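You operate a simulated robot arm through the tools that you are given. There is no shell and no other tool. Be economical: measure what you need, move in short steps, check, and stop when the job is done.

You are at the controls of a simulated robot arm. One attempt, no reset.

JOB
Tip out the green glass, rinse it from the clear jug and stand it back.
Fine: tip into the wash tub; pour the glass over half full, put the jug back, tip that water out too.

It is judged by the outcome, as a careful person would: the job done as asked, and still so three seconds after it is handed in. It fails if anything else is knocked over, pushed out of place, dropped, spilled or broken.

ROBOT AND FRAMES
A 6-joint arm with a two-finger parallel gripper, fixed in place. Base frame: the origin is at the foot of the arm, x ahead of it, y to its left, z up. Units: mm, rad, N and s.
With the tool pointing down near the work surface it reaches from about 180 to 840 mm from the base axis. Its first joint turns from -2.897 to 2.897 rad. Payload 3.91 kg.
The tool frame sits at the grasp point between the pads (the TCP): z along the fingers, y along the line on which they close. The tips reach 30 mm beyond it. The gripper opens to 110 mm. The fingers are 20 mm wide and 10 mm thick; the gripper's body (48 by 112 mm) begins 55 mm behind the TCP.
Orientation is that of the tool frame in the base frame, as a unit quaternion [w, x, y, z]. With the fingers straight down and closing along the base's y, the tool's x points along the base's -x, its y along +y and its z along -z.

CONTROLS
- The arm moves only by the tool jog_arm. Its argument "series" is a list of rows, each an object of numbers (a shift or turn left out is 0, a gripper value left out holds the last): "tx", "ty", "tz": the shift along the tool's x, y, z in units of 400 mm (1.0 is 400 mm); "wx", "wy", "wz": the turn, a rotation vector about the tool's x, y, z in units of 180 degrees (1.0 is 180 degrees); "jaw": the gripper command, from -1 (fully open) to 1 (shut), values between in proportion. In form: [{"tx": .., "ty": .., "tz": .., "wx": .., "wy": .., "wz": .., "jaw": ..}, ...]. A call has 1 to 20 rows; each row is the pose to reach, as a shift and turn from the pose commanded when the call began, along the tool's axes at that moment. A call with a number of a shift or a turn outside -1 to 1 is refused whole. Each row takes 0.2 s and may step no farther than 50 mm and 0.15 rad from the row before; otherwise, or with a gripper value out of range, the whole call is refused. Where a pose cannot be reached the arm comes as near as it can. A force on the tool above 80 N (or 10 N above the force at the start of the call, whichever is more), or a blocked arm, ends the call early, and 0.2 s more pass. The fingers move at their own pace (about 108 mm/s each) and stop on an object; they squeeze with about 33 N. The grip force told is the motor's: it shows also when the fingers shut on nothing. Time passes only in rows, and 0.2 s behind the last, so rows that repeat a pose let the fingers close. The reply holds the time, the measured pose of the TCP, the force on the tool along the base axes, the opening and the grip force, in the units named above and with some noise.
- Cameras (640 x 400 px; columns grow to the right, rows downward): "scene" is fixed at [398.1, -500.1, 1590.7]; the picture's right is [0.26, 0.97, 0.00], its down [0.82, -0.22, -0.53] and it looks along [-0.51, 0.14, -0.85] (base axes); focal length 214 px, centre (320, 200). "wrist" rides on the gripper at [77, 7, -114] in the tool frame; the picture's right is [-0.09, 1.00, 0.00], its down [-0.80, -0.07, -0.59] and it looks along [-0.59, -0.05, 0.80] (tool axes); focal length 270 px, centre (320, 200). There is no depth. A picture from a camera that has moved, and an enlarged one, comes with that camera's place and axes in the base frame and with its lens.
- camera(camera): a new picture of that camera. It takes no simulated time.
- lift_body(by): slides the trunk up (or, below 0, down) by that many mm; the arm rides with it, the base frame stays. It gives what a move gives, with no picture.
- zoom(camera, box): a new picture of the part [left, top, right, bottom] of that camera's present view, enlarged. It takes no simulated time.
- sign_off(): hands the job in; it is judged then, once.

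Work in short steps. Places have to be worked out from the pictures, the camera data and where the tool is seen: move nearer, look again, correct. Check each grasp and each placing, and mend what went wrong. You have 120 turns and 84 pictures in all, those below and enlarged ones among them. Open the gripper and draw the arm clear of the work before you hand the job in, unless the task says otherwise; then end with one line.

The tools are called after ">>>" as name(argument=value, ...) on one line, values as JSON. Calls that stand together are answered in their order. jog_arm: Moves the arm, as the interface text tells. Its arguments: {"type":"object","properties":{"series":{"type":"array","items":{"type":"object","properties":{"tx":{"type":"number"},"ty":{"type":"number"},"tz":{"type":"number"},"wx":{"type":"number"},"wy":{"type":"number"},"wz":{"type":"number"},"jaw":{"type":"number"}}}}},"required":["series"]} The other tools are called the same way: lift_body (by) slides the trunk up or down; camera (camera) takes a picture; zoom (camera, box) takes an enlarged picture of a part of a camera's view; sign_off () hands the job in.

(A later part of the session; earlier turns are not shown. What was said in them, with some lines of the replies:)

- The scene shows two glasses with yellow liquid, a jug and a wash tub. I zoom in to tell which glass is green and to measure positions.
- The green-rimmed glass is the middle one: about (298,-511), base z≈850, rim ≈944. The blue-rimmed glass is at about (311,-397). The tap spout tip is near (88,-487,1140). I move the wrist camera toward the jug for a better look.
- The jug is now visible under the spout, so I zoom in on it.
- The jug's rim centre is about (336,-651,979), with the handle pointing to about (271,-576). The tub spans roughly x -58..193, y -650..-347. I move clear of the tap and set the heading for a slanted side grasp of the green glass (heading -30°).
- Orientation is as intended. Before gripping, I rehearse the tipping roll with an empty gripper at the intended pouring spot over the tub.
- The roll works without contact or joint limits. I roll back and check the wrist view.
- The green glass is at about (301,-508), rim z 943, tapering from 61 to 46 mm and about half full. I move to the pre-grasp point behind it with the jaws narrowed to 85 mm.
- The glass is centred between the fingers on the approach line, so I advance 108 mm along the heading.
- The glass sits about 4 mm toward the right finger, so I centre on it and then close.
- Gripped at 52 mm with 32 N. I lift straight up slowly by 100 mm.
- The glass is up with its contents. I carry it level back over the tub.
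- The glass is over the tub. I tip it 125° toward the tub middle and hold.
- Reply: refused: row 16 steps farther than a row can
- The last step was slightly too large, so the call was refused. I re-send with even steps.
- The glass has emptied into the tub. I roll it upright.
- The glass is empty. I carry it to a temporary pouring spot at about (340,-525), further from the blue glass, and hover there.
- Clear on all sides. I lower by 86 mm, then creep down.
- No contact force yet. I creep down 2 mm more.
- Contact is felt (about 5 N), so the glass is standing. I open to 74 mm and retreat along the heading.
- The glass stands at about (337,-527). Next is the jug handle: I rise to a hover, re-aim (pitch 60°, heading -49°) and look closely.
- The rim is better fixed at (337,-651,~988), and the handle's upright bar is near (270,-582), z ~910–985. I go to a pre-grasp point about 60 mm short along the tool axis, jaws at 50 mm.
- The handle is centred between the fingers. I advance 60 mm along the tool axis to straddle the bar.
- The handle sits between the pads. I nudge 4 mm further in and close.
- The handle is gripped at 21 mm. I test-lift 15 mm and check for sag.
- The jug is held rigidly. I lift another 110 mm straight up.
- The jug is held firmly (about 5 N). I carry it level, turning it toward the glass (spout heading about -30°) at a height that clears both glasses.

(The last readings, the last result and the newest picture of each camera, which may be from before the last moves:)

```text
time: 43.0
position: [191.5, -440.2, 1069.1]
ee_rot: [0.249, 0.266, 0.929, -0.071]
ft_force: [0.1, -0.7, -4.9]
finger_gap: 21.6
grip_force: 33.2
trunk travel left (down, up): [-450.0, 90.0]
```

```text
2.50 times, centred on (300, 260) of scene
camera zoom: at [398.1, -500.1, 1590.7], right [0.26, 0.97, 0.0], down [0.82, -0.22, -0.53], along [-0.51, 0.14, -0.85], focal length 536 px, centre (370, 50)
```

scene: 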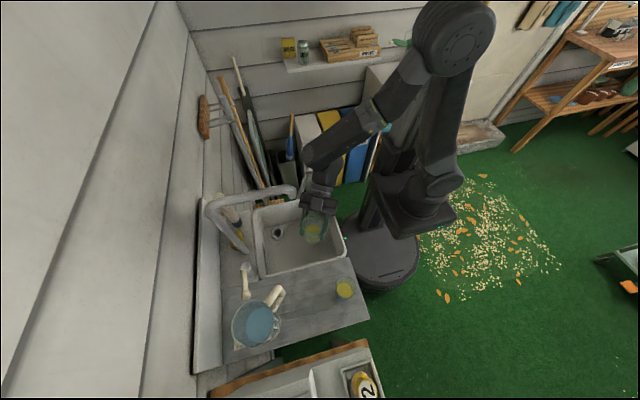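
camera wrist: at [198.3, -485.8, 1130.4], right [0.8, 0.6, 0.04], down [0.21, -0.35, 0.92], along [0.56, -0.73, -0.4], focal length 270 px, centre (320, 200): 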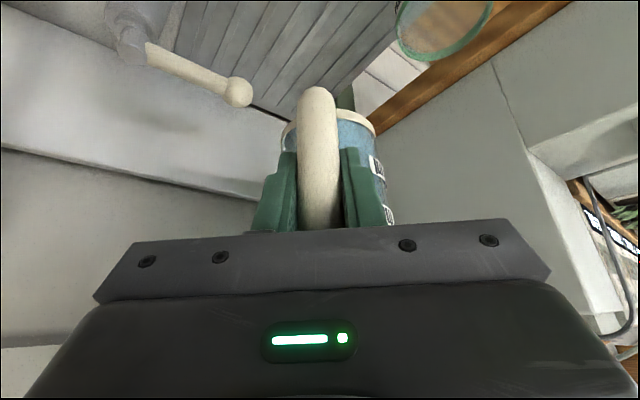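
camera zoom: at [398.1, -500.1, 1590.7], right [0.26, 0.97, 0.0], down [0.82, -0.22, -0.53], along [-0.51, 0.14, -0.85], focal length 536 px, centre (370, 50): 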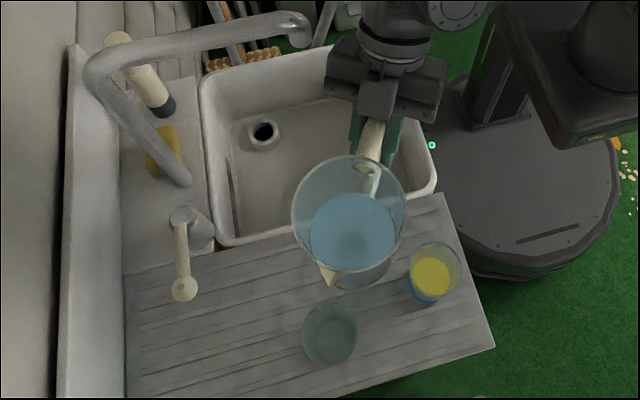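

The spout tip is at about (323,-513,1111) and the glass mouth at (337,-527,943). I tilt 40° while lowering slightly, which shouldn't start the flow yet.

>>> jog_arm(series=[{"tx": -0.0005, "ty": -0.0005, "tz": 0.004, "wy": 0.0222}, {"tx": -0.001, "ty": -0.001, "tz": 0.008, "wy": 0.0444}, {"tx": -0.0016, "ty": -0.0015, "tz": 0.012, "wy": 0.0667}, {"tx": -0.0022, "ty": -0.002, "tz": 0.0164, "wy": 0.0889}, {"tx": -0.0028, "ty": -0.0025, "tz": 0.02, "wy": 0.1111}, {"tx": -0.0033, "ty": -0.003, "tz": 0.0246, "wy": 0.1333}, {"tx": -0.0038, "ty": -0.0035, "tz": 0.029, "wy": 0.1555}, {"tx": -0.0044, "ty": -0.004, "tz": 0.033, "wy": 0.1778}, {"tx": -0.005, "ty": -0.0045, "tz": 0.037, "wy": 0.2}, {"tx": -0.0055, "ty": -0.005, "tz": 0.041, "wy": 0.2222}, {"tx": -0.0055, "ty": -0.005, "tz": 0.041, "wy": 0.2222}])

>>> zoom(camera="scene", box=[200, 180, 400, 340])

>>> camera(camera="wrist")

```text
time: 45.4
position: [197.4, -448.2, 1055.9]
ee_rot: [-0.084, 0.275, 0.958, 0.023]
ft_force: [-0.3, 0.0, -4.5]
finger_gap: 21.5
grip_force: 33.2
trunk travel left (down, up): [-450.0, 90.0]
```

```text
2.50 times, centred on (300, 260) of scene
camera zoom: at [398.1, -500.1, 1590.7], right [0.26, 0.97, 0.0], down [0.82, -0.22, -0.53], along [-0.51, 0.14, -0.85], focal length 536 px, centre (370, 50)
```

zoom: 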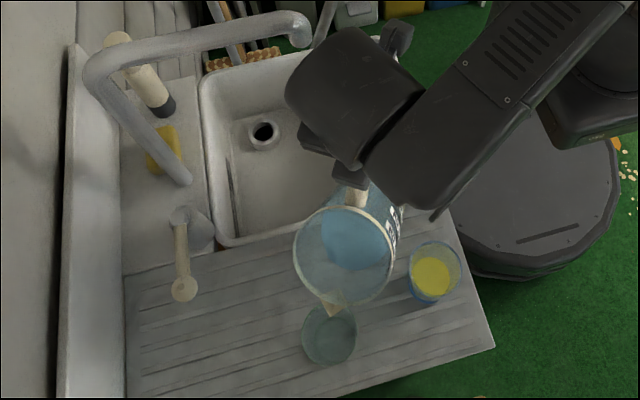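

```text
43 pictures are left
camera wrist: at [155.7, -411.5, 1181.8], right [0.6, 0.8, -0.02], down [0.72, -0.53, 0.45], along [0.35, -0.28, -0.9], focal length 270 px, centre (320, 200)
```

wrist: 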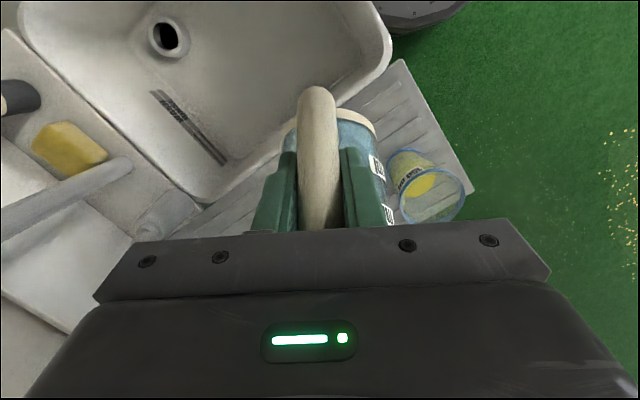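

The spout is now at about (331,-520,990), just over the glass mouth, with nothing flowing yet. I tilt to 50° and bring the lip to about 25 mm above the rim.

>>> jog_arm(series=[{"tx": -0.0078, "ty": 0.001, "tz": -0.0045, "wy": 0.0139}, {"tx": -0.0155, "ty": 0.0015, "tz": -0.009, "wy": 0.0278}, {"tx": -0.0233, "ty": 0.002, "tz": -0.0135, "wy": 0.0417}, {"tx": -0.031, "ty": 0.003, "tz": -0.018, "wy": 0.0556}])

>>> zoom(camera="scene", box=[265, 230, 365, 310])

```text
time: 46.4
position: [209.1, -453.8, 1060.2]
ee_rot: [-0.168, 0.271, 0.946, 0.049]
ft_force: [0.6, 0.1, -5.6]
finger_gap: 21.7
grip_force: 33.0
trunk travel left (down, up): [-450.0, 90.0]
```

```text
5.00 times, centred on (315, 270) of scene
camera zoom: at [398.1, -500.1, 1590.7], right [0.26, 0.97, 0.0], down [0.82, -0.22, -0.53], along [-0.51, 0.14, -0.85], focal length 1072 px, centre (345, -150)
```

zoom: 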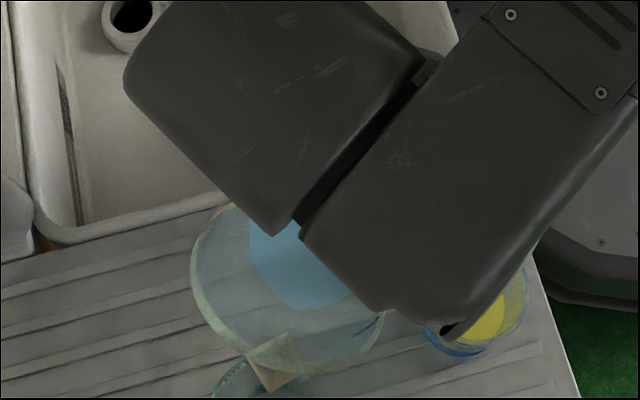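

The tip is about 8 mm left of the glass centre line. I correct that first, then tilt gradually to about 57° with the tip held over the glass.

>>> jog_arm(series=[{"tx": 0.004, "ty": -0.0104, "tz": -0.012}, {"tx": 0.007, "ty": -0.0208, "tz": -0.02}, {"tx": 0.001, "ty": -0.0208, "tz": -0.0355, "wy": 0.0133}, {"tx": -0.005, "ty": -0.0208, "tz": -0.0485, "wy": 0.0244}, {"tx": -0.0095, "ty": -0.0208, "tz": -0.0605, "wy": 0.0344}, {"tx": -0.0118, "ty": -0.0208, "tz": -0.066, "wy": 0.0389}])

>>> zoom(camera="scene", box=[265, 230, 365, 310])

```text
time: 47.8
position: [216.8, -467.9, 1085.1]
ee_rot: [-0.225, 0.268, 0.934, 0.065]
ft_force: [0.4, -0.5, -4.3]
finger_gap: 21.5
grip_force: 33.3
trunk travel left (down, up): [-450.0, 90.0]
```

```text
5.00 times, centred on (315, 270) of scene
camera zoom: at [398.1, -500.1, 1590.7], right [0.26, 0.97, 0.0], down [0.82, -0.22, -0.53], along [-0.51, 0.14, -0.85], focal length 1072 px, centre (345, -150)
```

zoom: 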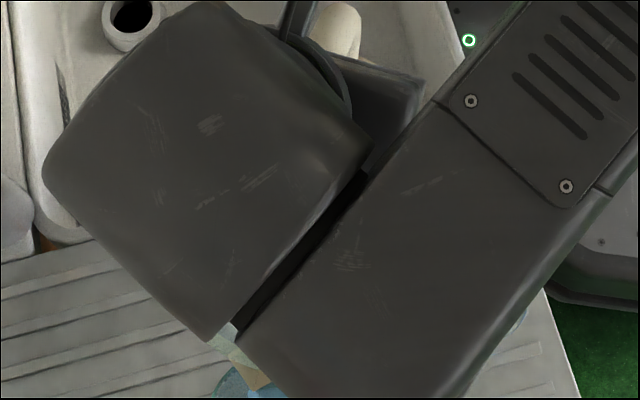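

The arm blocks most of this view, so I look lower at the glass.

>>> zoom(camera="scene", box=[280, 280, 340, 328])

>>> camera(camera="wrist")

```text
8.33 times, centred on (310, 304) of scene
camera zoom: at [398.1, -500.1, 1590.7], right [0.26, 0.97, 0.0], down [0.82, -0.22, -0.53], along [-0.51, 0.14, -0.85], focal length 1787 px, centre (403, -667)
```

zoom: 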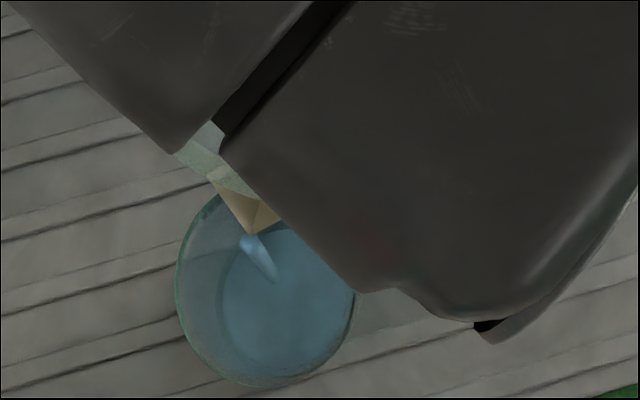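

```text
39 pictures are left
camera wrist: at [208.2, -451.9, 1221.1], right [0.59, 0.8, -0.04], down [0.8, -0.58, 0.17], along [0.11, -0.13, -0.99], focal length 270 px, centre (320, 200)
```

wrist: 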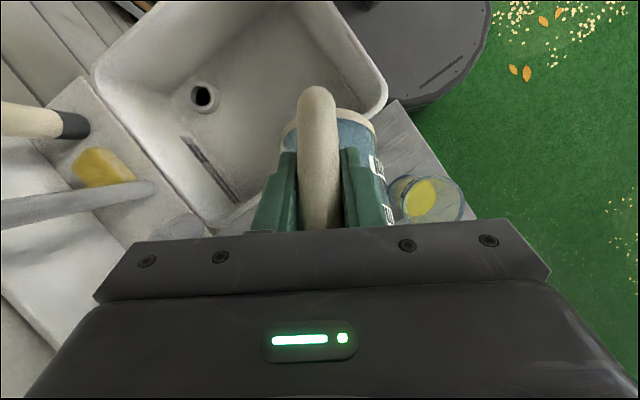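

It's pouring cleanly into the glass, about a third full so far. I hold a moment longer and look again.

>>> jog_arm(series=[{"wy": 0.0}, {"wy": 0.0}])

>>> zoom(camera="scene", box=[280, 280, 340, 328])

```text
time: 48.4
position: [217.1, -467.4, 1084.2]
ee_rot: [-0.224, 0.268, 0.935, 0.064]
ft_force: [0.0, 0.0, -4.9]
finger_gap: 21.6
grip_force: 33.3
trunk travel left (down, up): [-450.0, 90.0]
```

```text
8.33 times, centred on (310, 304) of scene
camera zoom: at [398.1, -500.1, 1590.7], right [0.26, 0.97, 0.0], down [0.82, -0.22, -0.53], along [-0.51, 0.14, -0.85], focal length 1787 px, centre (403, -667)
```

zoom: 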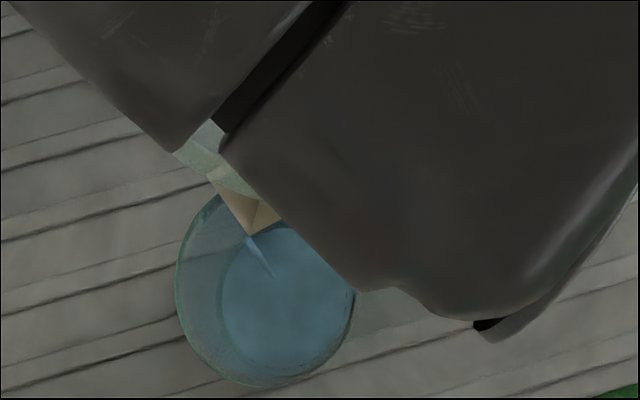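

The flow is thinning at about one third. I tilt 4° more, keeping the lip in place.

>>> jog_arm(series=[{"tx": -0.003, "tz": -0.0095, "wy": 0.0074}, {"tx": -0.006, "tz": -0.019, "wy": 0.0148}, {"tx": -0.009, "tz": -0.0285, "wy": 0.0222}, {"tx": -0.009, "tz": -0.0285, "wy": 0.0222}])

>>> zoom(camera="scene", box=[280, 280, 340, 328])

```text
time: 49.4
position: [223.2, -472.6, 1092.1]
ee_rot: [-0.258, 0.265, 0.926, 0.074]
ft_force: [-1.0, -1.0, -4.9]
finger_gap: 21.6
grip_force: 33.0
trunk travel left (down, up): [-450.0, 90.0]
```

```text
8.33 times, centred on (310, 304) of scene
camera zoom: at [398.1, -500.1, 1590.7], right [0.26, 0.97, 0.0], down [0.82, -0.22, -0.53], along [-0.51, 0.14, -0.85], focal length 1787 px, centre (403, -667)
```

zoom: 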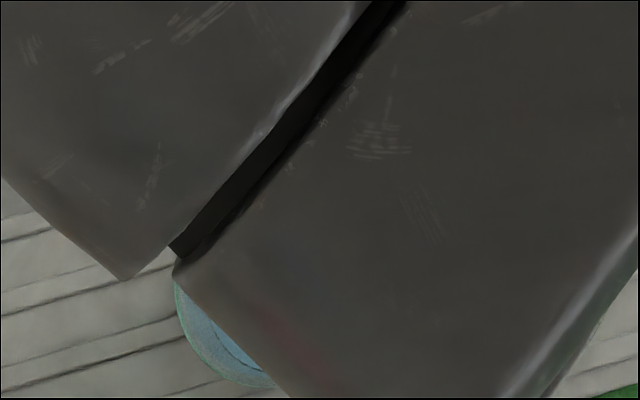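

The arm hides the glass, so I tilt back 10° to stop the flow and inspect the level.

>>> jog_arm(series=[{"tx": 0.005, "tz": 0.024, "wy": -0.0185}, {"tx": 0.01, "tz": 0.049, "wy": -0.037}, {"tx": 0.0145, "tz": 0.073, "wy": -0.0556}])

>>> zoom(camera="scene", box=[280, 280, 340, 328])

```text
time: 50.2
position: [206.8, -462.7, 1071.8]
ee_rot: [-0.174, 0.271, 0.945, 0.05]
ft_force: [0.2, 0.0, -3.7]
finger_gap: 21.6
grip_force: 33.4
trunk travel left (down, up): [-450.0, 90.0]
```

```text
8.33 times, centred on (310, 304) of scene
camera zoom: at [398.1, -500.1, 1590.7], right [0.26, 0.97, 0.0], down [0.82, -0.22, -0.53], along [-0.51, 0.14, -0.85], focal length 1787 px, centre (403, -667)
```

zoom: 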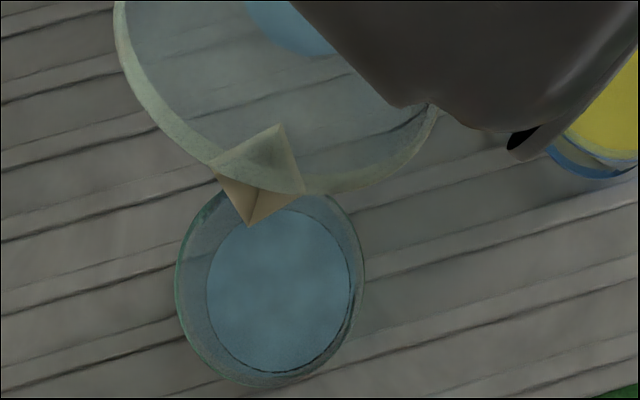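

The level is about 48%, so it needs more. I repeat a short pour to about 63° and return in one motion.

>>> jog_arm(series=[{"tx": -0.011, "tz": -0.0275, "wy": 0.0222}, {"tx": -0.022, "tz": -0.055, "wy": 0.0444}, {"tx": -0.033, "tz": -0.083, "wy": 0.0667}, {"tx": -0.033, "tz": -0.083, "wy": 0.0667}, {"tx": -0.022, "tz": -0.055, "wy": 0.0444}, {"tx": -0.011, "tz": -0.0275, "wy": 0.0222}, {"tx": 0.0, "tz": 0.0, "wy": 0.0}])

>>> zoom(camera="scene", box=[280, 280, 340, 328])

```text
time: 51.8
position: [207.3, -460.9, 1070.0]
ee_rot: [-0.175, 0.272, 0.945, 0.05]
ft_force: [0.1, -1.2, -4.1]
finger_gap: 21.7
grip_force: 33.0
trunk travel left (down, up): [-450.0, 90.0]
```

```text
8.33 times, centred on (310, 304) of scene
camera zoom: at [398.1, -500.1, 1590.7], right [0.26, 0.97, 0.0], down [0.82, -0.22, -0.53], along [-0.51, 0.14, -0.85], focal length 1787 px, centre (403, -667)
```

zoom: 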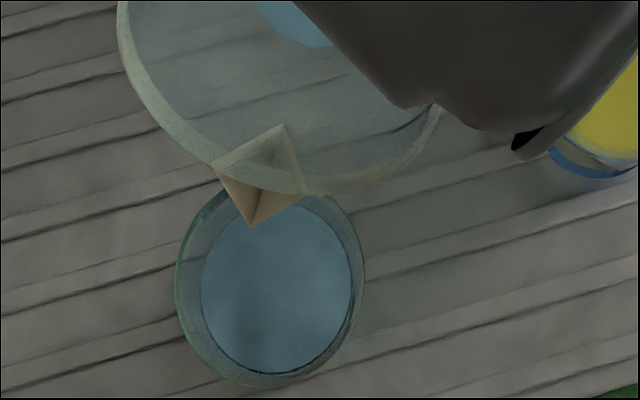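

Now about 60% by height. I add one more short splash (to about 65°) for a clear margin over half.

>>> jog_arm(series=[{"tx": -0.0135, "tz": -0.032, "wy": 0.0259}, {"tx": -0.027, "tz": -0.064, "wy": 0.0519}, {"tx": -0.0405, "tz": -0.096, "wy": 0.0778}, {"tx": -0.0405, "tz": -0.096, "wy": 0.0778}, {"tx": -0.027, "tz": -0.064, "wy": 0.0519}, {"tx": -0.0135, "tz": -0.032, "wy": 0.0259}, {"tx": 0.0, "tz": 0.0, "wy": 0.0}])

>>> zoom(camera="scene", box=[280, 280, 340, 328])

```text
time: 53.4
position: [207.7, -463.2, 1069.3]
ee_rot: [-0.175, 0.271, 0.945, 0.05]
ft_force: [0.9, 0.2, -4.4]
finger_gap: 21.7
grip_force: 33.2
trunk travel left (down, up): [-450.0, 90.0]
```

```text
8.33 times, centred on (310, 304) of scene
camera zoom: at [398.1, -500.1, 1590.7], right [0.26, 0.97, 0.0], down [0.82, -0.22, -0.53], along [-0.51, 0.14, -0.85], focal length 1787 px, centre (403, -667)
```

zoom: 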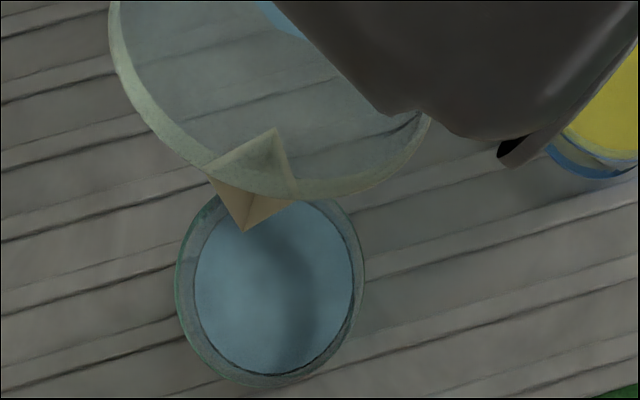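

About 70% full and nothing spilled. I bring the jug upright and back to the carry pose.

>>> jog_arm(series=[{"tx": 0.0064, "ty": 0.0025, "tz": 0.0008, "wy": -0.0283}, {"tx": 0.0128, "ty": 0.005, "tz": 0.0017, "wy": -0.0567}, {"tx": 0.0192, "ty": 0.0076, "tz": 0.0025, "wy": -0.085}, {"tx": 0.0256, "ty": 0.01, "tz": 0.0034, "wy": -0.1133}, {"tx": 0.032, "ty": 0.0127, "tz": 0.0042, "wy": -0.1417}, {"tx": 0.0384, "ty": 0.0153, "tz": 0.005, "wy": -0.17}, {"tx": 0.0448, "ty": 0.0178, "tz": 0.006, "wy": -0.1983}, {"tx": 0.0512, "ty": 0.0204, "tz": 0.0068, "wy": -0.2266}, {"tx": 0.0576, "ty": 0.023, "tz": 0.0076, "wy": -0.255}, {"tx": 0.064, "ty": 0.0255, "tz": 0.0085, "wy": -0.2833}, {"tx": 0.064, "ty": 0.0255, "tz": 0.0085, "wy": -0.2833}])

>>> zoom(camera="scene", box=[200, 180, 400, 340])

```text
time: 55.8
position: [190.4, -440.2, 1076.3]
ee_rot: [0.249, 0.267, 0.928, -0.071]
ft_force: [-0.6, 0.4, -3.7]
finger_gap: 21.6
grip_force: 32.7
trunk travel left (down, up): [-450.0, 90.0]
```

```text
2.50 times, centred on (300, 260) of scene
camera zoom: at [398.1, -500.1, 1590.7], right [0.26, 0.97, 0.0], down [0.82, -0.22, -0.53], along [-0.51, 0.14, -0.85], focal length 536 px, centre (370, 50)
```

zoom: 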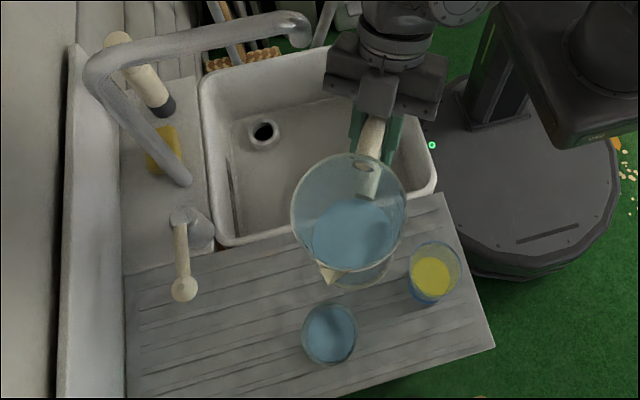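

Nothing spilled on the board. I carry the jug back above its home spot with the same yaw reversed.

>>> jog_arm(series=[{"tx": -0.0175, "ty": -0.0113, "tz": 0.0111, "wx": 0.0027, "wz": 0.0046}, {"tx": -0.0524, "ty": -0.0339, "tz": 0.0332, "wx": 0.008, "wz": 0.0139}, {"tx": -0.096, "ty": -0.0621, "tz": 0.0608, "wx": 0.0147, "wz": 0.0254}, {"tx": -0.14, "ty": -0.0905, "tz": 0.0887, "wx": 0.0214, "wz": 0.0371}, {"tx": -0.184, "ty": -0.119, "tz": 0.1166, "wx": 0.0281, "wz": 0.0488}, {"tx": -0.228, "ty": -0.1474, "tz": 0.1444, "wx": 0.0349, "wz": 0.0604}, {"tx": -0.267, "ty": -0.1726, "tz": 0.1691, "wx": 0.0408, "wz": 0.0708}, {"tx": -0.296, "ty": -0.1914, "tz": 0.1875, "wx": 0.0453, "wz": 0.0785}, {"tx": -0.3086, "ty": -0.1995, "tz": 0.1955, "wx": 0.0472, "wz": 0.0818}, {"tx": -0.3086, "ty": -0.1995, "tz": 0.1955, "wx": 0.0472, "wz": 0.0818}])

>>> jog_arm(series=[{"tz": 0.0}, {"tz": 0.0}])

>>> zoom(camera="scene", box=[200, 200, 380, 360])

```text
time: 58.0
position: [274.9, -585.2, 1070.4]
ee_rot: [0.236, 0.401, 0.878, -0.108]
ft_force: [1.0, -0.7, -3.8]
finger_gap: 21.5
grip_force: 32.2
trunk travel left (down, up): [-450.0, 90.0]
```

```text
time: 58.6
position: [274.8, -584.1, 1071.5]
ee_rot: [0.235, 0.402, 0.879, -0.108]
ft_force: [0.1, -0.2, -4.0]
finger_gap: 21.7
grip_force: 33.0
trunk travel left (down, up): [-450.0, 90.0]
```

```text
2.50 times, centred on (290, 280) of scene
camera zoom: at [398.1, -500.1, 1590.7], right [0.26, 0.97, 0.0], down [0.82, -0.22, -0.53], along [-0.51, 0.14, -0.85], focal length 536 px, centre (395, 0)
```

zoom: 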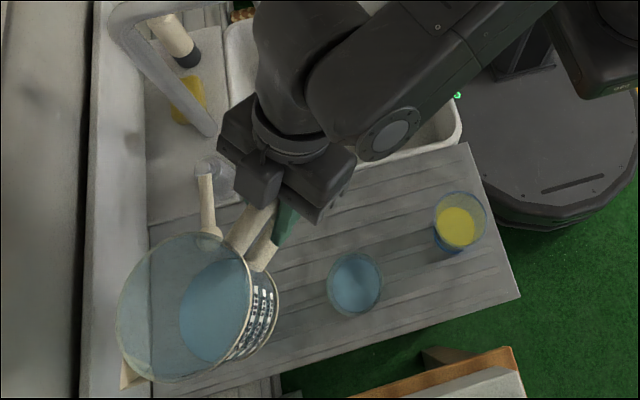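

The jug is above home (about 2 mm off in x). I lower 122 mm with that correction, then creep to contact.

>>> jog_arm(series=[{"tx": 0.015, "ty": -0.0045, "tz": 0.026}, {"tx": 0.04, "ty": -0.0045, "tz": 0.068}, {"tx": 0.068, "ty": -0.0045, "tz": 0.116}, {"tx": 0.096, "ty": -0.0045, "tz": 0.163}, {"tx": 0.124, "ty": -0.0045, "tz": 0.211}, {"tx": 0.145, "ty": -0.0045, "tz": 0.247}, {"tx": 0.1545, "ty": -0.0045, "tz": 0.263}, {"tx": 0.1545, "ty": -0.0045, "tz": 0.263}])

>>> jog_arm(series=[{"tx": 0.00125, "tz": 0.0022}, {"tx": 0.0025, "tz": 0.0043}, {"tx": 0.0025, "tz": 0.0043}])

```text
time: 60.4
position: [269.2, -584.8, 948.2]
ee_rot: [0.236, 0.402, 0.878, -0.107]
ft_force: [0.2, 0.3, -4.2]
finger_gap: 21.4
grip_force: 33.1
trunk travel left (down, up): [-450.0, 90.0]
```

```text
time: 61.2
position: [270.2, -584.7, 946.8]
ee_rot: [0.235, 0.401, 0.879, -0.108]
ft_force: [0.0, -0.3, -3.5]
finger_gap: 21.8
grip_force: 33.0
trunk travel left (down, up): [-450.0, 90.0]
```

>>> jog_arm(series=[{"tx": 0.00125, "tz": 0.0022}, {"tx": 0.0025, "tz": 0.0043}, {"tx": 0.0025, "tz": 0.0043}])

>>> jog_arm(series=[{"tx": 0.00125, "tz": 0.0022}, {"tx": 0.00125, "tz": 0.0022}])

>>> zoom(camera="scene", box=[220, 250, 340, 350])

```text
time: 62.0
position: [269.3, -585.1, 946.8]
ee_rot: [0.237, 0.4, 0.879, -0.107]
ft_force: [1.6, -1.3, 0.6]
finger_gap: 21.8
grip_force: 32.9
trunk travel left (down, up): [-450.0, 90.0]
```

```text
time: 62.6
position: [270.2, -583.3, 944.5]
ee_rot: [0.237, 0.401, 0.878, -0.109]
ft_force: [-4.0, 3.0, 8.8]
finger_gap: 21.6
grip_force: 33.2
trunk travel left (down, up): [-450.0, 90.0]
```

```text
4.00 times, centred on (280, 300) of scene
camera zoom: at [398.1, -500.1, 1590.7], right [0.26, 0.97, 0.0], down [0.82, -0.22, -0.53], along [-0.51, 0.14, -0.85], focal length 858 px, centre (480, -200)
```

zoom: 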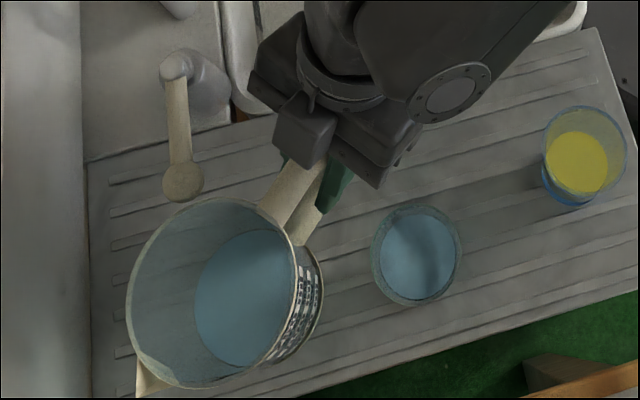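

Contact is firm and the jug stands upright at home. I open and back off along the tool axis.

>>> jog_arm(series=[{"jaw": 0.09}, {"jaw": 0.09}, {"tz": -0.03}, {"tz": -0.09}, {"tz": -0.17}, {"tz": -0.25}, {"tz": -0.3}])

>>> zoom(camera="scene", box=[220, 255, 360, 360])

>>> camera(camera="wrist")

```text
time: 64.2
position: [230.6, -538.7, 1046.8]
ee_rot: [0.235, 0.401, 0.879, -0.107]
ft_force: [-0.3, 0.1, 0.1]
finger_gap: 50.0
grip_force: 0.0
trunk travel left (down, up): [-450.0, 90.0]
```

```text
3.81 times, centred on (290, 308) of scene
camera zoom: at [398.1, -500.1, 1590.7], right [0.26, 0.97, 0.0], down [0.82, -0.22, -0.53], along [-0.51, 0.14, -0.85], focal length 817 px, centre (434, -210)
```

zoom: 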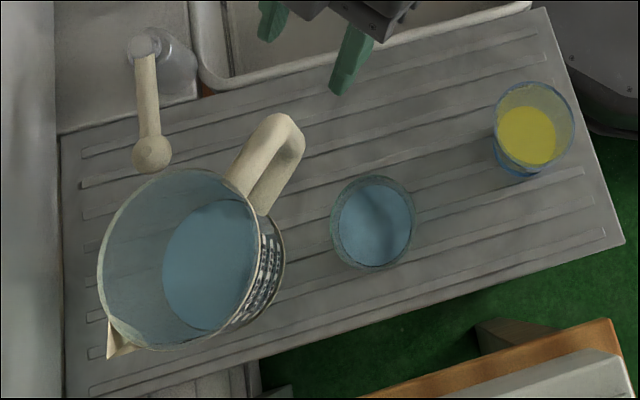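

```text
29 pictures are left
camera wrist: at [156.2, -439.5, 1107.8], right [0.8, 0.6, 0.04], down [0.21, -0.35, 0.92], along [0.56, -0.73, -0.4], focal length 270 px, centre (320, 200)
```

wrist: 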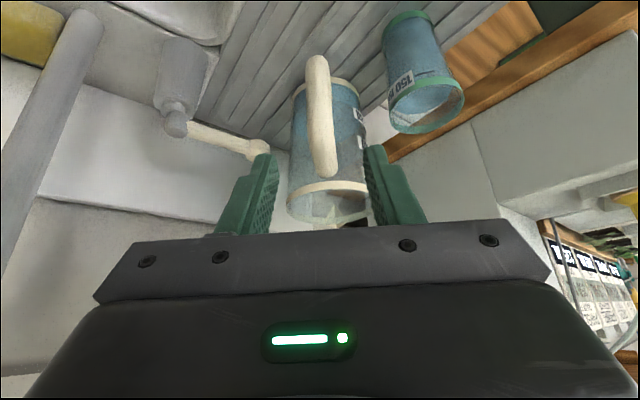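

The jug is back exactly as it was. I reverse the orientation change and return to the pre-grasp point behind the filled green glass.

>>> jog_arm(series=[{"tx": 0.0423, "ty": 0.0398, "tz": -0.0273, "wx": -0.0176, "wz": -0.0305}, {"tx": 0.0847, "ty": 0.0797, "tz": -0.0547, "wx": -0.0352, "wz": -0.0609}, {"tx": 0.127, "ty": 0.1195, "tz": -0.082, "wx": -0.0528, "wz": -0.0914, "jaw": -0.345}])

>>> jog_arm(series=[{"wy": -0.0347}, {"wy": -0.0695}, {"wy": -0.1042}, {"wy": -0.1389}, {"wy": -0.1389}])

>>> jog_arm(series=[{"tx": 0.071, "tz": 0.05}, {"tx": 0.142, "tz": 0.1}, {"tx": 0.213, "tz": 0.15}, {"tx": 0.2846, "tz": 0.1995}, {"tx": 0.2846, "tz": 0.1995}])

>>> camera(camera="wrist")

>>> zoom(camera="scene", box=[220, 220, 380, 340])

```text
time: 65.0
position: [228.2, -461.4, 1051.8]
ee_rot: [0.25, 0.25, 0.933, -0.066]
ft_force: [0.2, 0.0, -0.3]
finger_gap: 73.6
grip_force: 0.0
trunk travel left (down, up): [-450.0, 90.0]
```

```text
time: 66.2
position: [228.0, -462.0, 1050.7]
ee_rot: [0.446, 0.23, 0.856, -0.121]
ft_force: [0.3, -0.2, 0.6]
finger_gap: 74.1
grip_force: 0.0
trunk travel left (down, up): [-450.0, 90.0]
```

```text
time: 67.4
position: [226.7, -464.2, 910.7]
ee_rot: [0.445, 0.231, 0.857, -0.12]
ft_force: [0.0, 0.6, -0.1]
finger_gap: 73.9
grip_force: 0.1
trunk travel left (down, up): [-450.0, 90.0]
```

```text
28 pictures are left
camera wrist: at [111.5, -388.3, 913.6], right [0.54, 0.84, 0.07], down [-0.06, -0.05, 1.0], along [0.84, -0.55, 0.02], focal length 270 px, centre (320, 200)
```

wrist: 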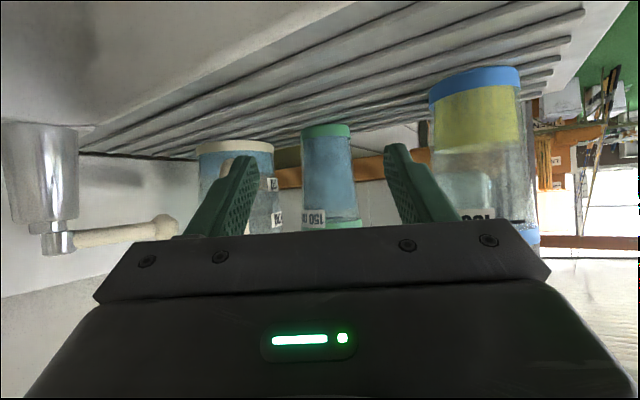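

```text
3.33 times, centred on (300, 280) of scene
camera zoom: at [398.1, -500.1, 1590.7], right [0.26, 0.97, 0.0], down [0.82, -0.22, -0.53], along [-0.51, 0.14, -0.85], focal length 715 px, centre (387, -67)
```

zoom: 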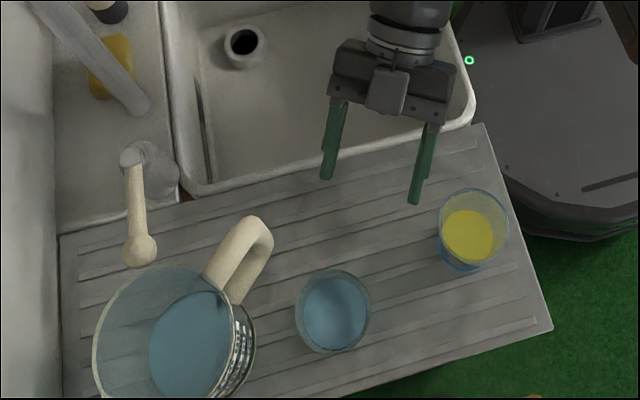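

The glass is on the approach line and about 70% full. I advance almost fully and check the centring.

>>> jog_arm(series=[{"tx": -0.045, "ty": 0.0015, "tz": 0.067}, {"tx": -0.09, "ty": 0.003, "tz": 0.1335}, {"tx": -0.136, "ty": 0.004, "tz": 0.2}, {"tx": -0.181, "ty": 0.005, "tz": 0.267}])

>>> camera(camera="wrist")

>>> zoom(camera="scene", box=[260, 250, 360, 330])

```text
time: 68.4
position: [340.3, -525.7, 909.0]
ee_rot: [0.446, 0.23, 0.857, -0.12]
ft_force: [0.4, 1.3, 0.5]
finger_gap: 73.9
grip_force: 0.1
trunk travel left (down, up): [-450.0, 90.0]
```

```text
26 pictures are left
camera wrist: at [225.2, -449.5, 911.0], right [0.54, 0.84, 0.07], down [-0.06, -0.05, 1.0], along [0.84, -0.55, 0.02], focal length 270 px, centre (320, 200)
```

wrist: 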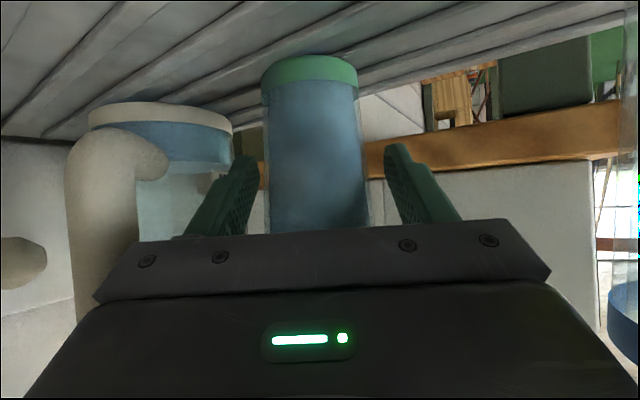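

```text
5.00 times, centred on (310, 290) of scene
camera zoom: at [398.1, -500.1, 1590.7], right [0.26, 0.97, 0.0], down [0.82, -0.22, -0.53], along [-0.51, 0.14, -0.85], focal length 1072 px, centre (370, -250)
```

zoom: 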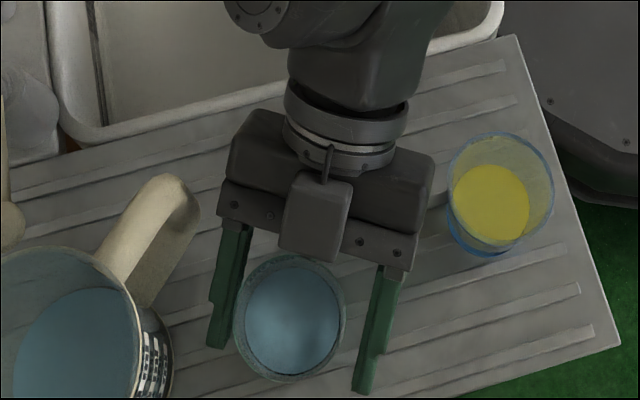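

It matches the earlier release pose. I close on the glass.

>>> jog_arm(series=[{"jaw": -0.1}, {"jaw": 0.3}, {"jaw": 0.3}, {"jaw": 0.3}])

>>> jog_arm(series=[{"tx": -0.017, "tz": -0.012}, {"tx": -0.051, "tz": -0.036}, {"tx": -0.0853, "tz": -0.06}, {"tx": -0.12, "tz": -0.084}, {"tx": -0.154, "tz": -0.108}, {"tx": -0.175, "tz": -0.1226}, {"tx": -0.184, "tz": -0.129}])

>>> zoom(camera="scene", box=[240, 230, 360, 330])

```text
time: 69.4
position: [340.1, -525.4, 907.9]
ee_rot: [0.445, 0.231, 0.857, -0.12]
ft_force: [1.4, 0.1, 0.0]
finger_gap: 51.7
grip_force: 32.5
trunk travel left (down, up): [-450.0, 90.0]
```

```text
time: 71.0
position: [340.2, -525.9, 999.3]
ee_rot: [0.446, 0.23, 0.856, -0.12]
ft_force: [-0.3, -0.4, -2.6]
finger_gap: 51.8
grip_force: 33.1
trunk travel left (down, up): [-450.0, 90.0]
```

```text
4.00 times, centred on (300, 280) of scene
camera zoom: at [398.1, -500.1, 1590.7], right [0.26, 0.97, 0.0], down [0.82, -0.22, -0.53], along [-0.51, 0.14, -0.85], focal length 858 px, centre (400, -120)
```

zoom: 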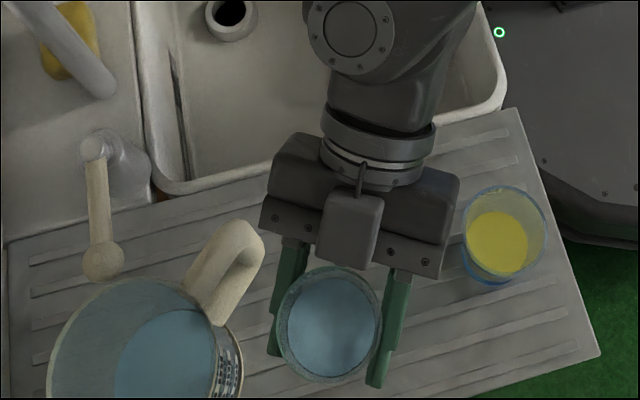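

Lifted level. I carry it back over the tub smoothly.

>>> jog_arm(series=[{"tx": 0.0099, "ty": -0.003, "tz": -0.0133}, {"tx": 0.0329, "ty": -0.01, "tz": -0.0443}, {"tx": 0.069, "ty": -0.021, "tz": -0.093}, {"tx": 0.108, "ty": -0.033, "tz": -0.146}, {"tx": 0.148, "ty": -0.045, "tz": -0.199}, {"tx": 0.187, "ty": -0.057, "tz": -0.252}, {"tx": 0.227, "ty": -0.069, "tz": -0.306}, {"tx": 0.263, "ty": -0.08, "tz": -0.354}, {"tx": 0.296, "ty": -0.09, "tz": -0.399}, {"tx": 0.319, "ty": -0.097, "tz": -0.43}, {"tx": 0.329, "ty": -0.1, "tz": -0.443}, {"tx": 0.329, "ty": -0.1, "tz": -0.443}])

>>> zoom(camera="scene", box=[200, 140, 400, 340])

```text
time: 73.6
position: [128.4, -449.3, 993.9]
ee_rot: [0.446, 0.23, 0.857, -0.12]
ft_force: [0.4, 0.6, -2.3]
finger_gap: 51.5
grip_force: 33.1
trunk travel left (down, up): [-450.0, 90.0]
```

```text
2.00 times, centred on (300, 240) of scene
camera zoom: at [398.1, -500.1, 1590.7], right [0.26, 0.97, 0.0], down [0.82, -0.22, -0.53], along [-0.51, 0.14, -0.85], focal length 429 px, centre (360, 120)
```

zoom: 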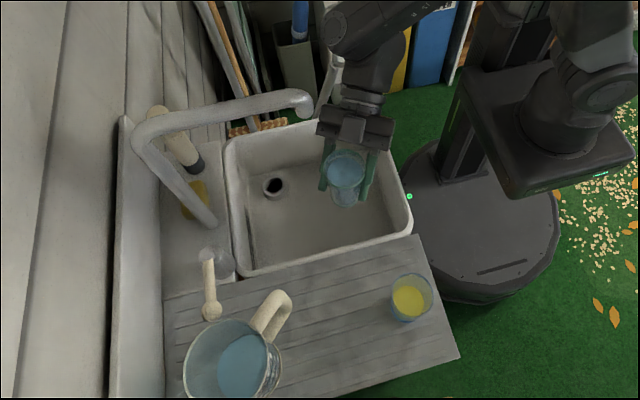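

The glass is over the tub. I tip it out with the same proven roll, then hold.

>>> jog_arm(series=[{"wx": -0.024, "wz": 0.0343}, {"wx": -0.049, "wz": 0.07}, {"wx": -0.074, "wz": 0.1058}, {"wx": -0.099, "wz": 0.1415}, {"wx": -0.124, "wz": 0.1773}, {"wx": -0.149, "wz": 0.213}, {"wx": -0.174, "wz": 0.2488}, {"wx": -0.199, "wz": 0.2845}, {"wx": -0.224, "wz": 0.3202}, {"wx": -0.249, "wz": 0.356}, {"wx": -0.274, "wz": 0.3917}, {"wx": -0.299, "wz": 0.4275}, {"wx": -0.324, "wz": 0.4632}, {"wx": -0.349, "wz": 0.499}, {"wx": -0.374, "wz": 0.5347}, {"wx": -0.398, "wz": 0.569}, {"wx": -0.398, "wz": 0.569}, {"wx": -0.398, "wz": 0.569}, {"wx": -0.398, "wz": 0.569}, {"wx": -0.398, "wz": 0.569}])

>>> jog_arm(series=[{"wz": 0.0}, {"wz": 0.0}, {"wz": 0.0}])

>>> zoom(camera="scene", box=[200, 140, 400, 340])

```text
time: 77.8
position: [130.3, -449.8, 993.1]
ee_rot: [0.41, 0.502, 0.288, 0.705]
ft_force: [0.4, -0.7, -0.6]
finger_gap: 51.4
grip_force: 32.7
trunk travel left (down, up): [-450.0, 90.0]
```

```text
time: 78.6
position: [130.7, -451.3, 991.8]
ee_rot: [0.409, 0.503, 0.289, 0.705]
ft_force: [-0.3, 0.2, -1.3]
finger_gap: 51.5
grip_force: 32.7
trunk travel left (down, up): [-450.0, 90.0]
```

```text
2.00 times, centred on (300, 240) of scene
camera zoom: at [398.1, -500.1, 1590.7], right [0.26, 0.97, 0.0], down [0.82, -0.22, -0.53], along [-0.51, 0.14, -0.85], focal length 429 px, centre (360, 120)
```

zoom: 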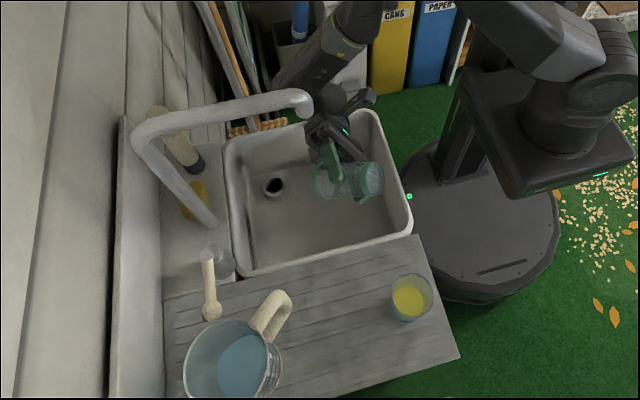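

Emptied. I roll it upright and check that it's empty.

>>> jog_arm(series=[{"wx": 0.024, "wz": -0.0343}, {"wx": 0.049, "wz": -0.07}, {"wx": 0.074, "wz": -0.1058}, {"wx": 0.099, "wz": -0.1415}, {"wx": 0.124, "wz": -0.1773}, {"wx": 0.149, "wz": -0.213}, {"wx": 0.174, "wz": -0.2488}, {"wx": 0.199, "wz": -0.2845}, {"wx": 0.224, "wz": -0.3202}, {"wx": 0.249, "wz": -0.356}, {"wx": 0.274, "wz": -0.3917}, {"wx": 0.299, "wz": -0.4275}, {"wx": 0.324, "wz": -0.4632}, {"wx": 0.349, "wz": -0.499}, {"wx": 0.374, "wz": -0.5347}, {"wx": 0.398, "wz": -0.569}, {"wx": 0.398, "wz": -0.569}])

>>> camera(camera="wrist")

```text
time: 82.2
position: [130.2, -449.3, 992.6]
ee_rot: [0.446, 0.23, 0.857, -0.121]
ft_force: [0.4, 0.3, -1.4]
finger_gap: 51.6
grip_force: 33.1
trunk travel left (down, up): [-450.0, 90.0]
```

```text
21 pictures are left
camera wrist: at [14.9, -373.5, 995.1], right [0.54, 0.84, 0.07], down [-0.06, -0.05, 1.0], along [0.84, -0.55, 0.02], focal length 270 px, centre (320, 200)
```

wrist: 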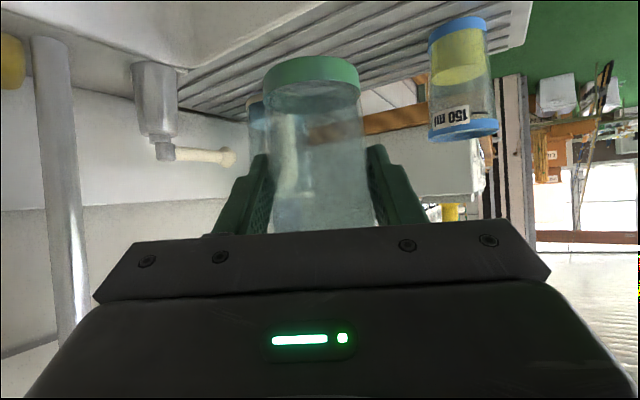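

Empty and rinsed. I carry it back above its original place.

>>> jog_arm(series=[{"tx": -0.0135, "ty": 0.004, "tz": 0.0176}, {"tx": -0.046, "ty": 0.0134, "tz": 0.0597}, {"tx": -0.0866, "ty": 0.0253, "tz": 0.1123}, {"tx": -0.127, "ty": 0.0371, "tz": 0.165}, {"tx": -0.168, "ty": 0.049, "tz": 0.2176}, {"tx": -0.206, "ty": 0.06, "tz": 0.267}, {"tx": -0.241, "ty": 0.0703, "tz": 0.3124}, {"tx": -0.262, "ty": 0.0766, "tz": 0.3405}, {"tx": -0.2705, "ty": 0.079, "tz": 0.351}, {"tx": -0.2705, "ty": 0.079, "tz": 0.351}, {"tx": -0.2705, "ty": 0.079, "tz": 0.351}])

>>> jog_arm(series=[{"tz": 0.0}])

```text
time: 84.6
position: [298.9, -510.3, 1002.1]
ee_rot: [0.446, 0.232, 0.856, -0.121]
ft_force: [0.8, -0.7, -1.4]
finger_gap: 51.7
grip_force: 33.2
trunk travel left (down, up): [-450.0, 90.0]
```

```text
time: 85.0
position: [298.7, -510.9, 1002.1]
ee_rot: [0.446, 0.23, 0.857, -0.119]
ft_force: [0.0, 0.0, -0.7]
finger_gap: 51.8
grip_force: 33.3
trunk travel left (down, up): [-450.0, 90.0]
```

Above home. I lower 88 mm and check where it will land.

>>> jog_arm(series=[{"tx": 0.0352, "tz": 0.0247}, {"tx": 0.0704, "tz": 0.0494}, {"tx": 0.1057, "tz": 0.074}, {"tx": 0.1409, "tz": 0.0987}, {"tx": 0.17, "tz": 0.1191}, {"tx": 0.1802, "tz": 0.1263}, {"tx": 0.1802, "tz": 0.1263}])

>>> zoom(camera="scene", box=[220, 255, 360, 360])

```text
time: 86.6
position: [297.7, -511.4, 913.0]
ee_rot: [0.446, 0.231, 0.856, -0.12]
ft_force: [-0.6, 0.0, -1.3]
finger_gap: 51.6
grip_force: 33.5
trunk travel left (down, up): [-450.0, 90.0]
```

```text
3.81 times, centred on (290, 308) of scene
camera zoom: at [398.1, -500.1, 1590.7], right [0.26, 0.97, 0.0], down [0.82, -0.22, -0.53], along [-0.51, 0.14, -0.85], focal length 817 px, centre (434, -210)
```

zoom: 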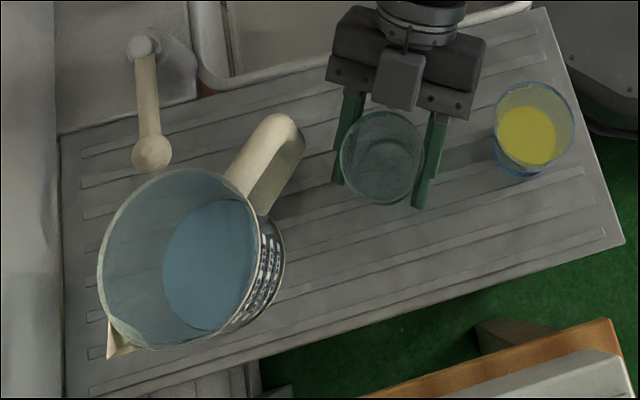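

This matches the original picture (rim centre about (383,156)). I creep down to contact.

>>> jog_arm(series=[{"tx": 0.0041, "tz": 0.0029}, {"tx": 0.0082, "tz": 0.0057}, {"tx": 0.0082, "tz": 0.0057}])

>>> jog_arm(series=[{"tx": 0.0031, "tz": 0.0022}, {"tx": 0.0031, "tz": 0.0022}])

```text
time: 87.4
position: [298.4, -510.1, 910.5]
ee_rot: [0.446, 0.23, 0.856, -0.12]
ft_force: [0.1, 0.0, -0.2]
finger_gap: 51.8
grip_force: 33.2
trunk travel left (down, up): [-450.0, 90.0]
```

```text
time: 88.0
position: [298.8, -509.8, 909.4]
ee_rot: [0.446, 0.23, 0.857, -0.12]
ft_force: [0.2, 0.1, 1.2]
finger_gap: 51.7
grip_force: 33.6
trunk travel left (down, up): [-450.0, 90.0]
```

Contact is just beginning, so I go down 1 mm more to seat it.

>>> jog_arm(series=[{"tx": 0.0025, "tz": 0.0018}, {"tx": 0.0025, "tz": 0.0018}])

```text
time: 88.6
position: [298.8, -509.4, 908.1]
ee_rot: [0.447, 0.23, 0.856, -0.121]
ft_force: [0.0, -1.0, 15.6]
finger_gap: 51.5
grip_force: 33.1
trunk travel left (down, up): [-450.0, 90.0]
```

Seated firmly. I open to 76 mm and retreat along the heading.

>>> jog_arm(series=[{"tx": -0.0015, "tz": -0.001}, {"tx": -0.0015, "tz": -0.001, "jaw": -0.38}, {"tx": -0.0015, "tz": -0.001, "jaw": -0.38}, {"tx": 0.03, "tz": -0.0428}, {"tx": 0.07, "tz": -0.0999}, {"tx": 0.12, "tz": -0.171}, {"tx": 0.17, "tz": -0.2426}, {"tx": 0.1866, "tz": -0.266}])

>>> jog_arm(series=[{"tx": -0.1, "tz": -0.07}, {"tx": -0.2, "tz": -0.14}, {"tx": -0.3, "tz": -0.21}, {"tx": -0.4, "tz": -0.28}])

>>> zoom(camera="scene", box=[220, 255, 360, 360])

>>> camera(camera="scene")

```text
time: 90.4
position: [187.0, -444.1, 907.6]
ee_rot: [0.446, 0.23, 0.857, -0.12]
ft_force: [0.5, -2.1, -0.3]
finger_gap: 75.9
grip_force: 0.0
trunk travel left (down, up): [-450.0, 90.0]
```

```text
time: 91.4
position: [189.2, -444.3, 1101.7]
ee_rot: [0.447, 0.23, 0.856, -0.12]
ft_force: [-0.7, 0.4, 0.9]
finger_gap: 76.0
grip_force: 0.1
trunk travel left (down, up): [-450.0, 90.0]
```

```text
3.81 times, centred on (290, 308) of scene
camera zoom: at [398.1, -500.1, 1590.7], right [0.26, 0.97, 0.0], down [0.82, -0.22, -0.53], along [-0.51, 0.14, -0.85], focal length 817 px, centre (434, -210)
```

zoom: 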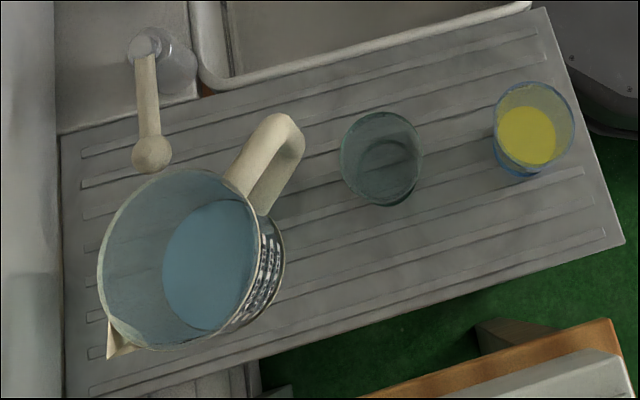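

```text
18 pictures are left
```

scene: 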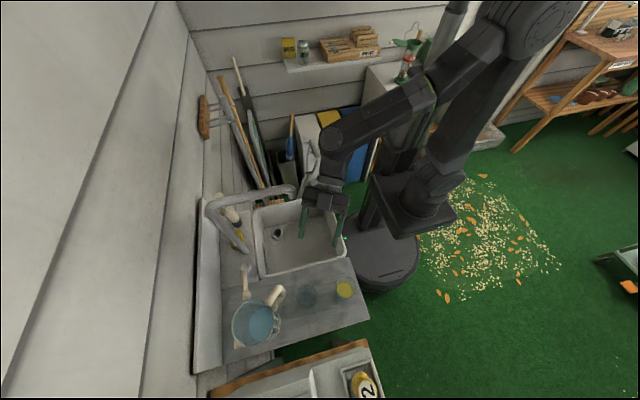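

The green glass, jug and blue glass all stand where they were, with nothing spilled. I draw the arm further clear, open the gripper, and then hand in.

>>> jog_arm(series=[{"tx": -0.07, "ty": 0.05, "tz": -0.075, "jaw": -1}, {"tx": -0.14, "ty": 0.1, "tz": -0.15, "jaw": -1}, {"tx": -0.2, "ty": 0.15, "tz": -0.22, "jaw": -1}, {"tx": -0.2, "ty": 0.15, "tz": -0.22, "jaw": -1}])

>>> camera(camera="scene")

```text
time: 92.4
position: [196.9, -377.8, 1218.2]
ee_rot: [0.445, 0.231, 0.857, -0.12]
ft_force: [-0.4, 1.1, 0.4]
finger_gap: 109.8
grip_force: 0.1
trunk travel left (down, up): [-450.0, 90.0]
```

```text
17 pictures are left
```

scene: 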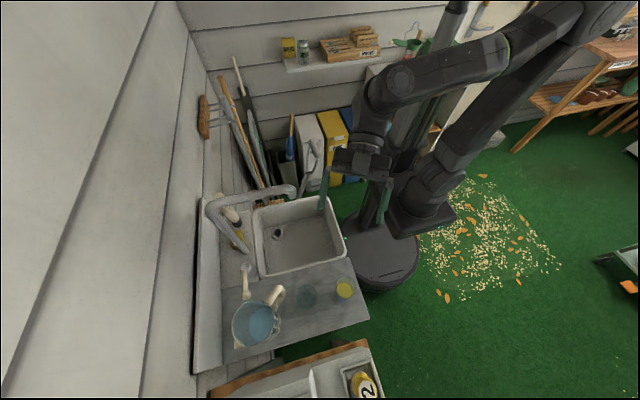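

The arm is clear, the gripper is open and everything is in place, so I hand in.

>>> sign_off()

```text
The job is handed in.
```

The green glass was tipped into the wash tub, filled to about 70% from the jug, tipped out again and stood back empty in its original place; the jug is back where it was, and I saw no spills and nothing else moved.
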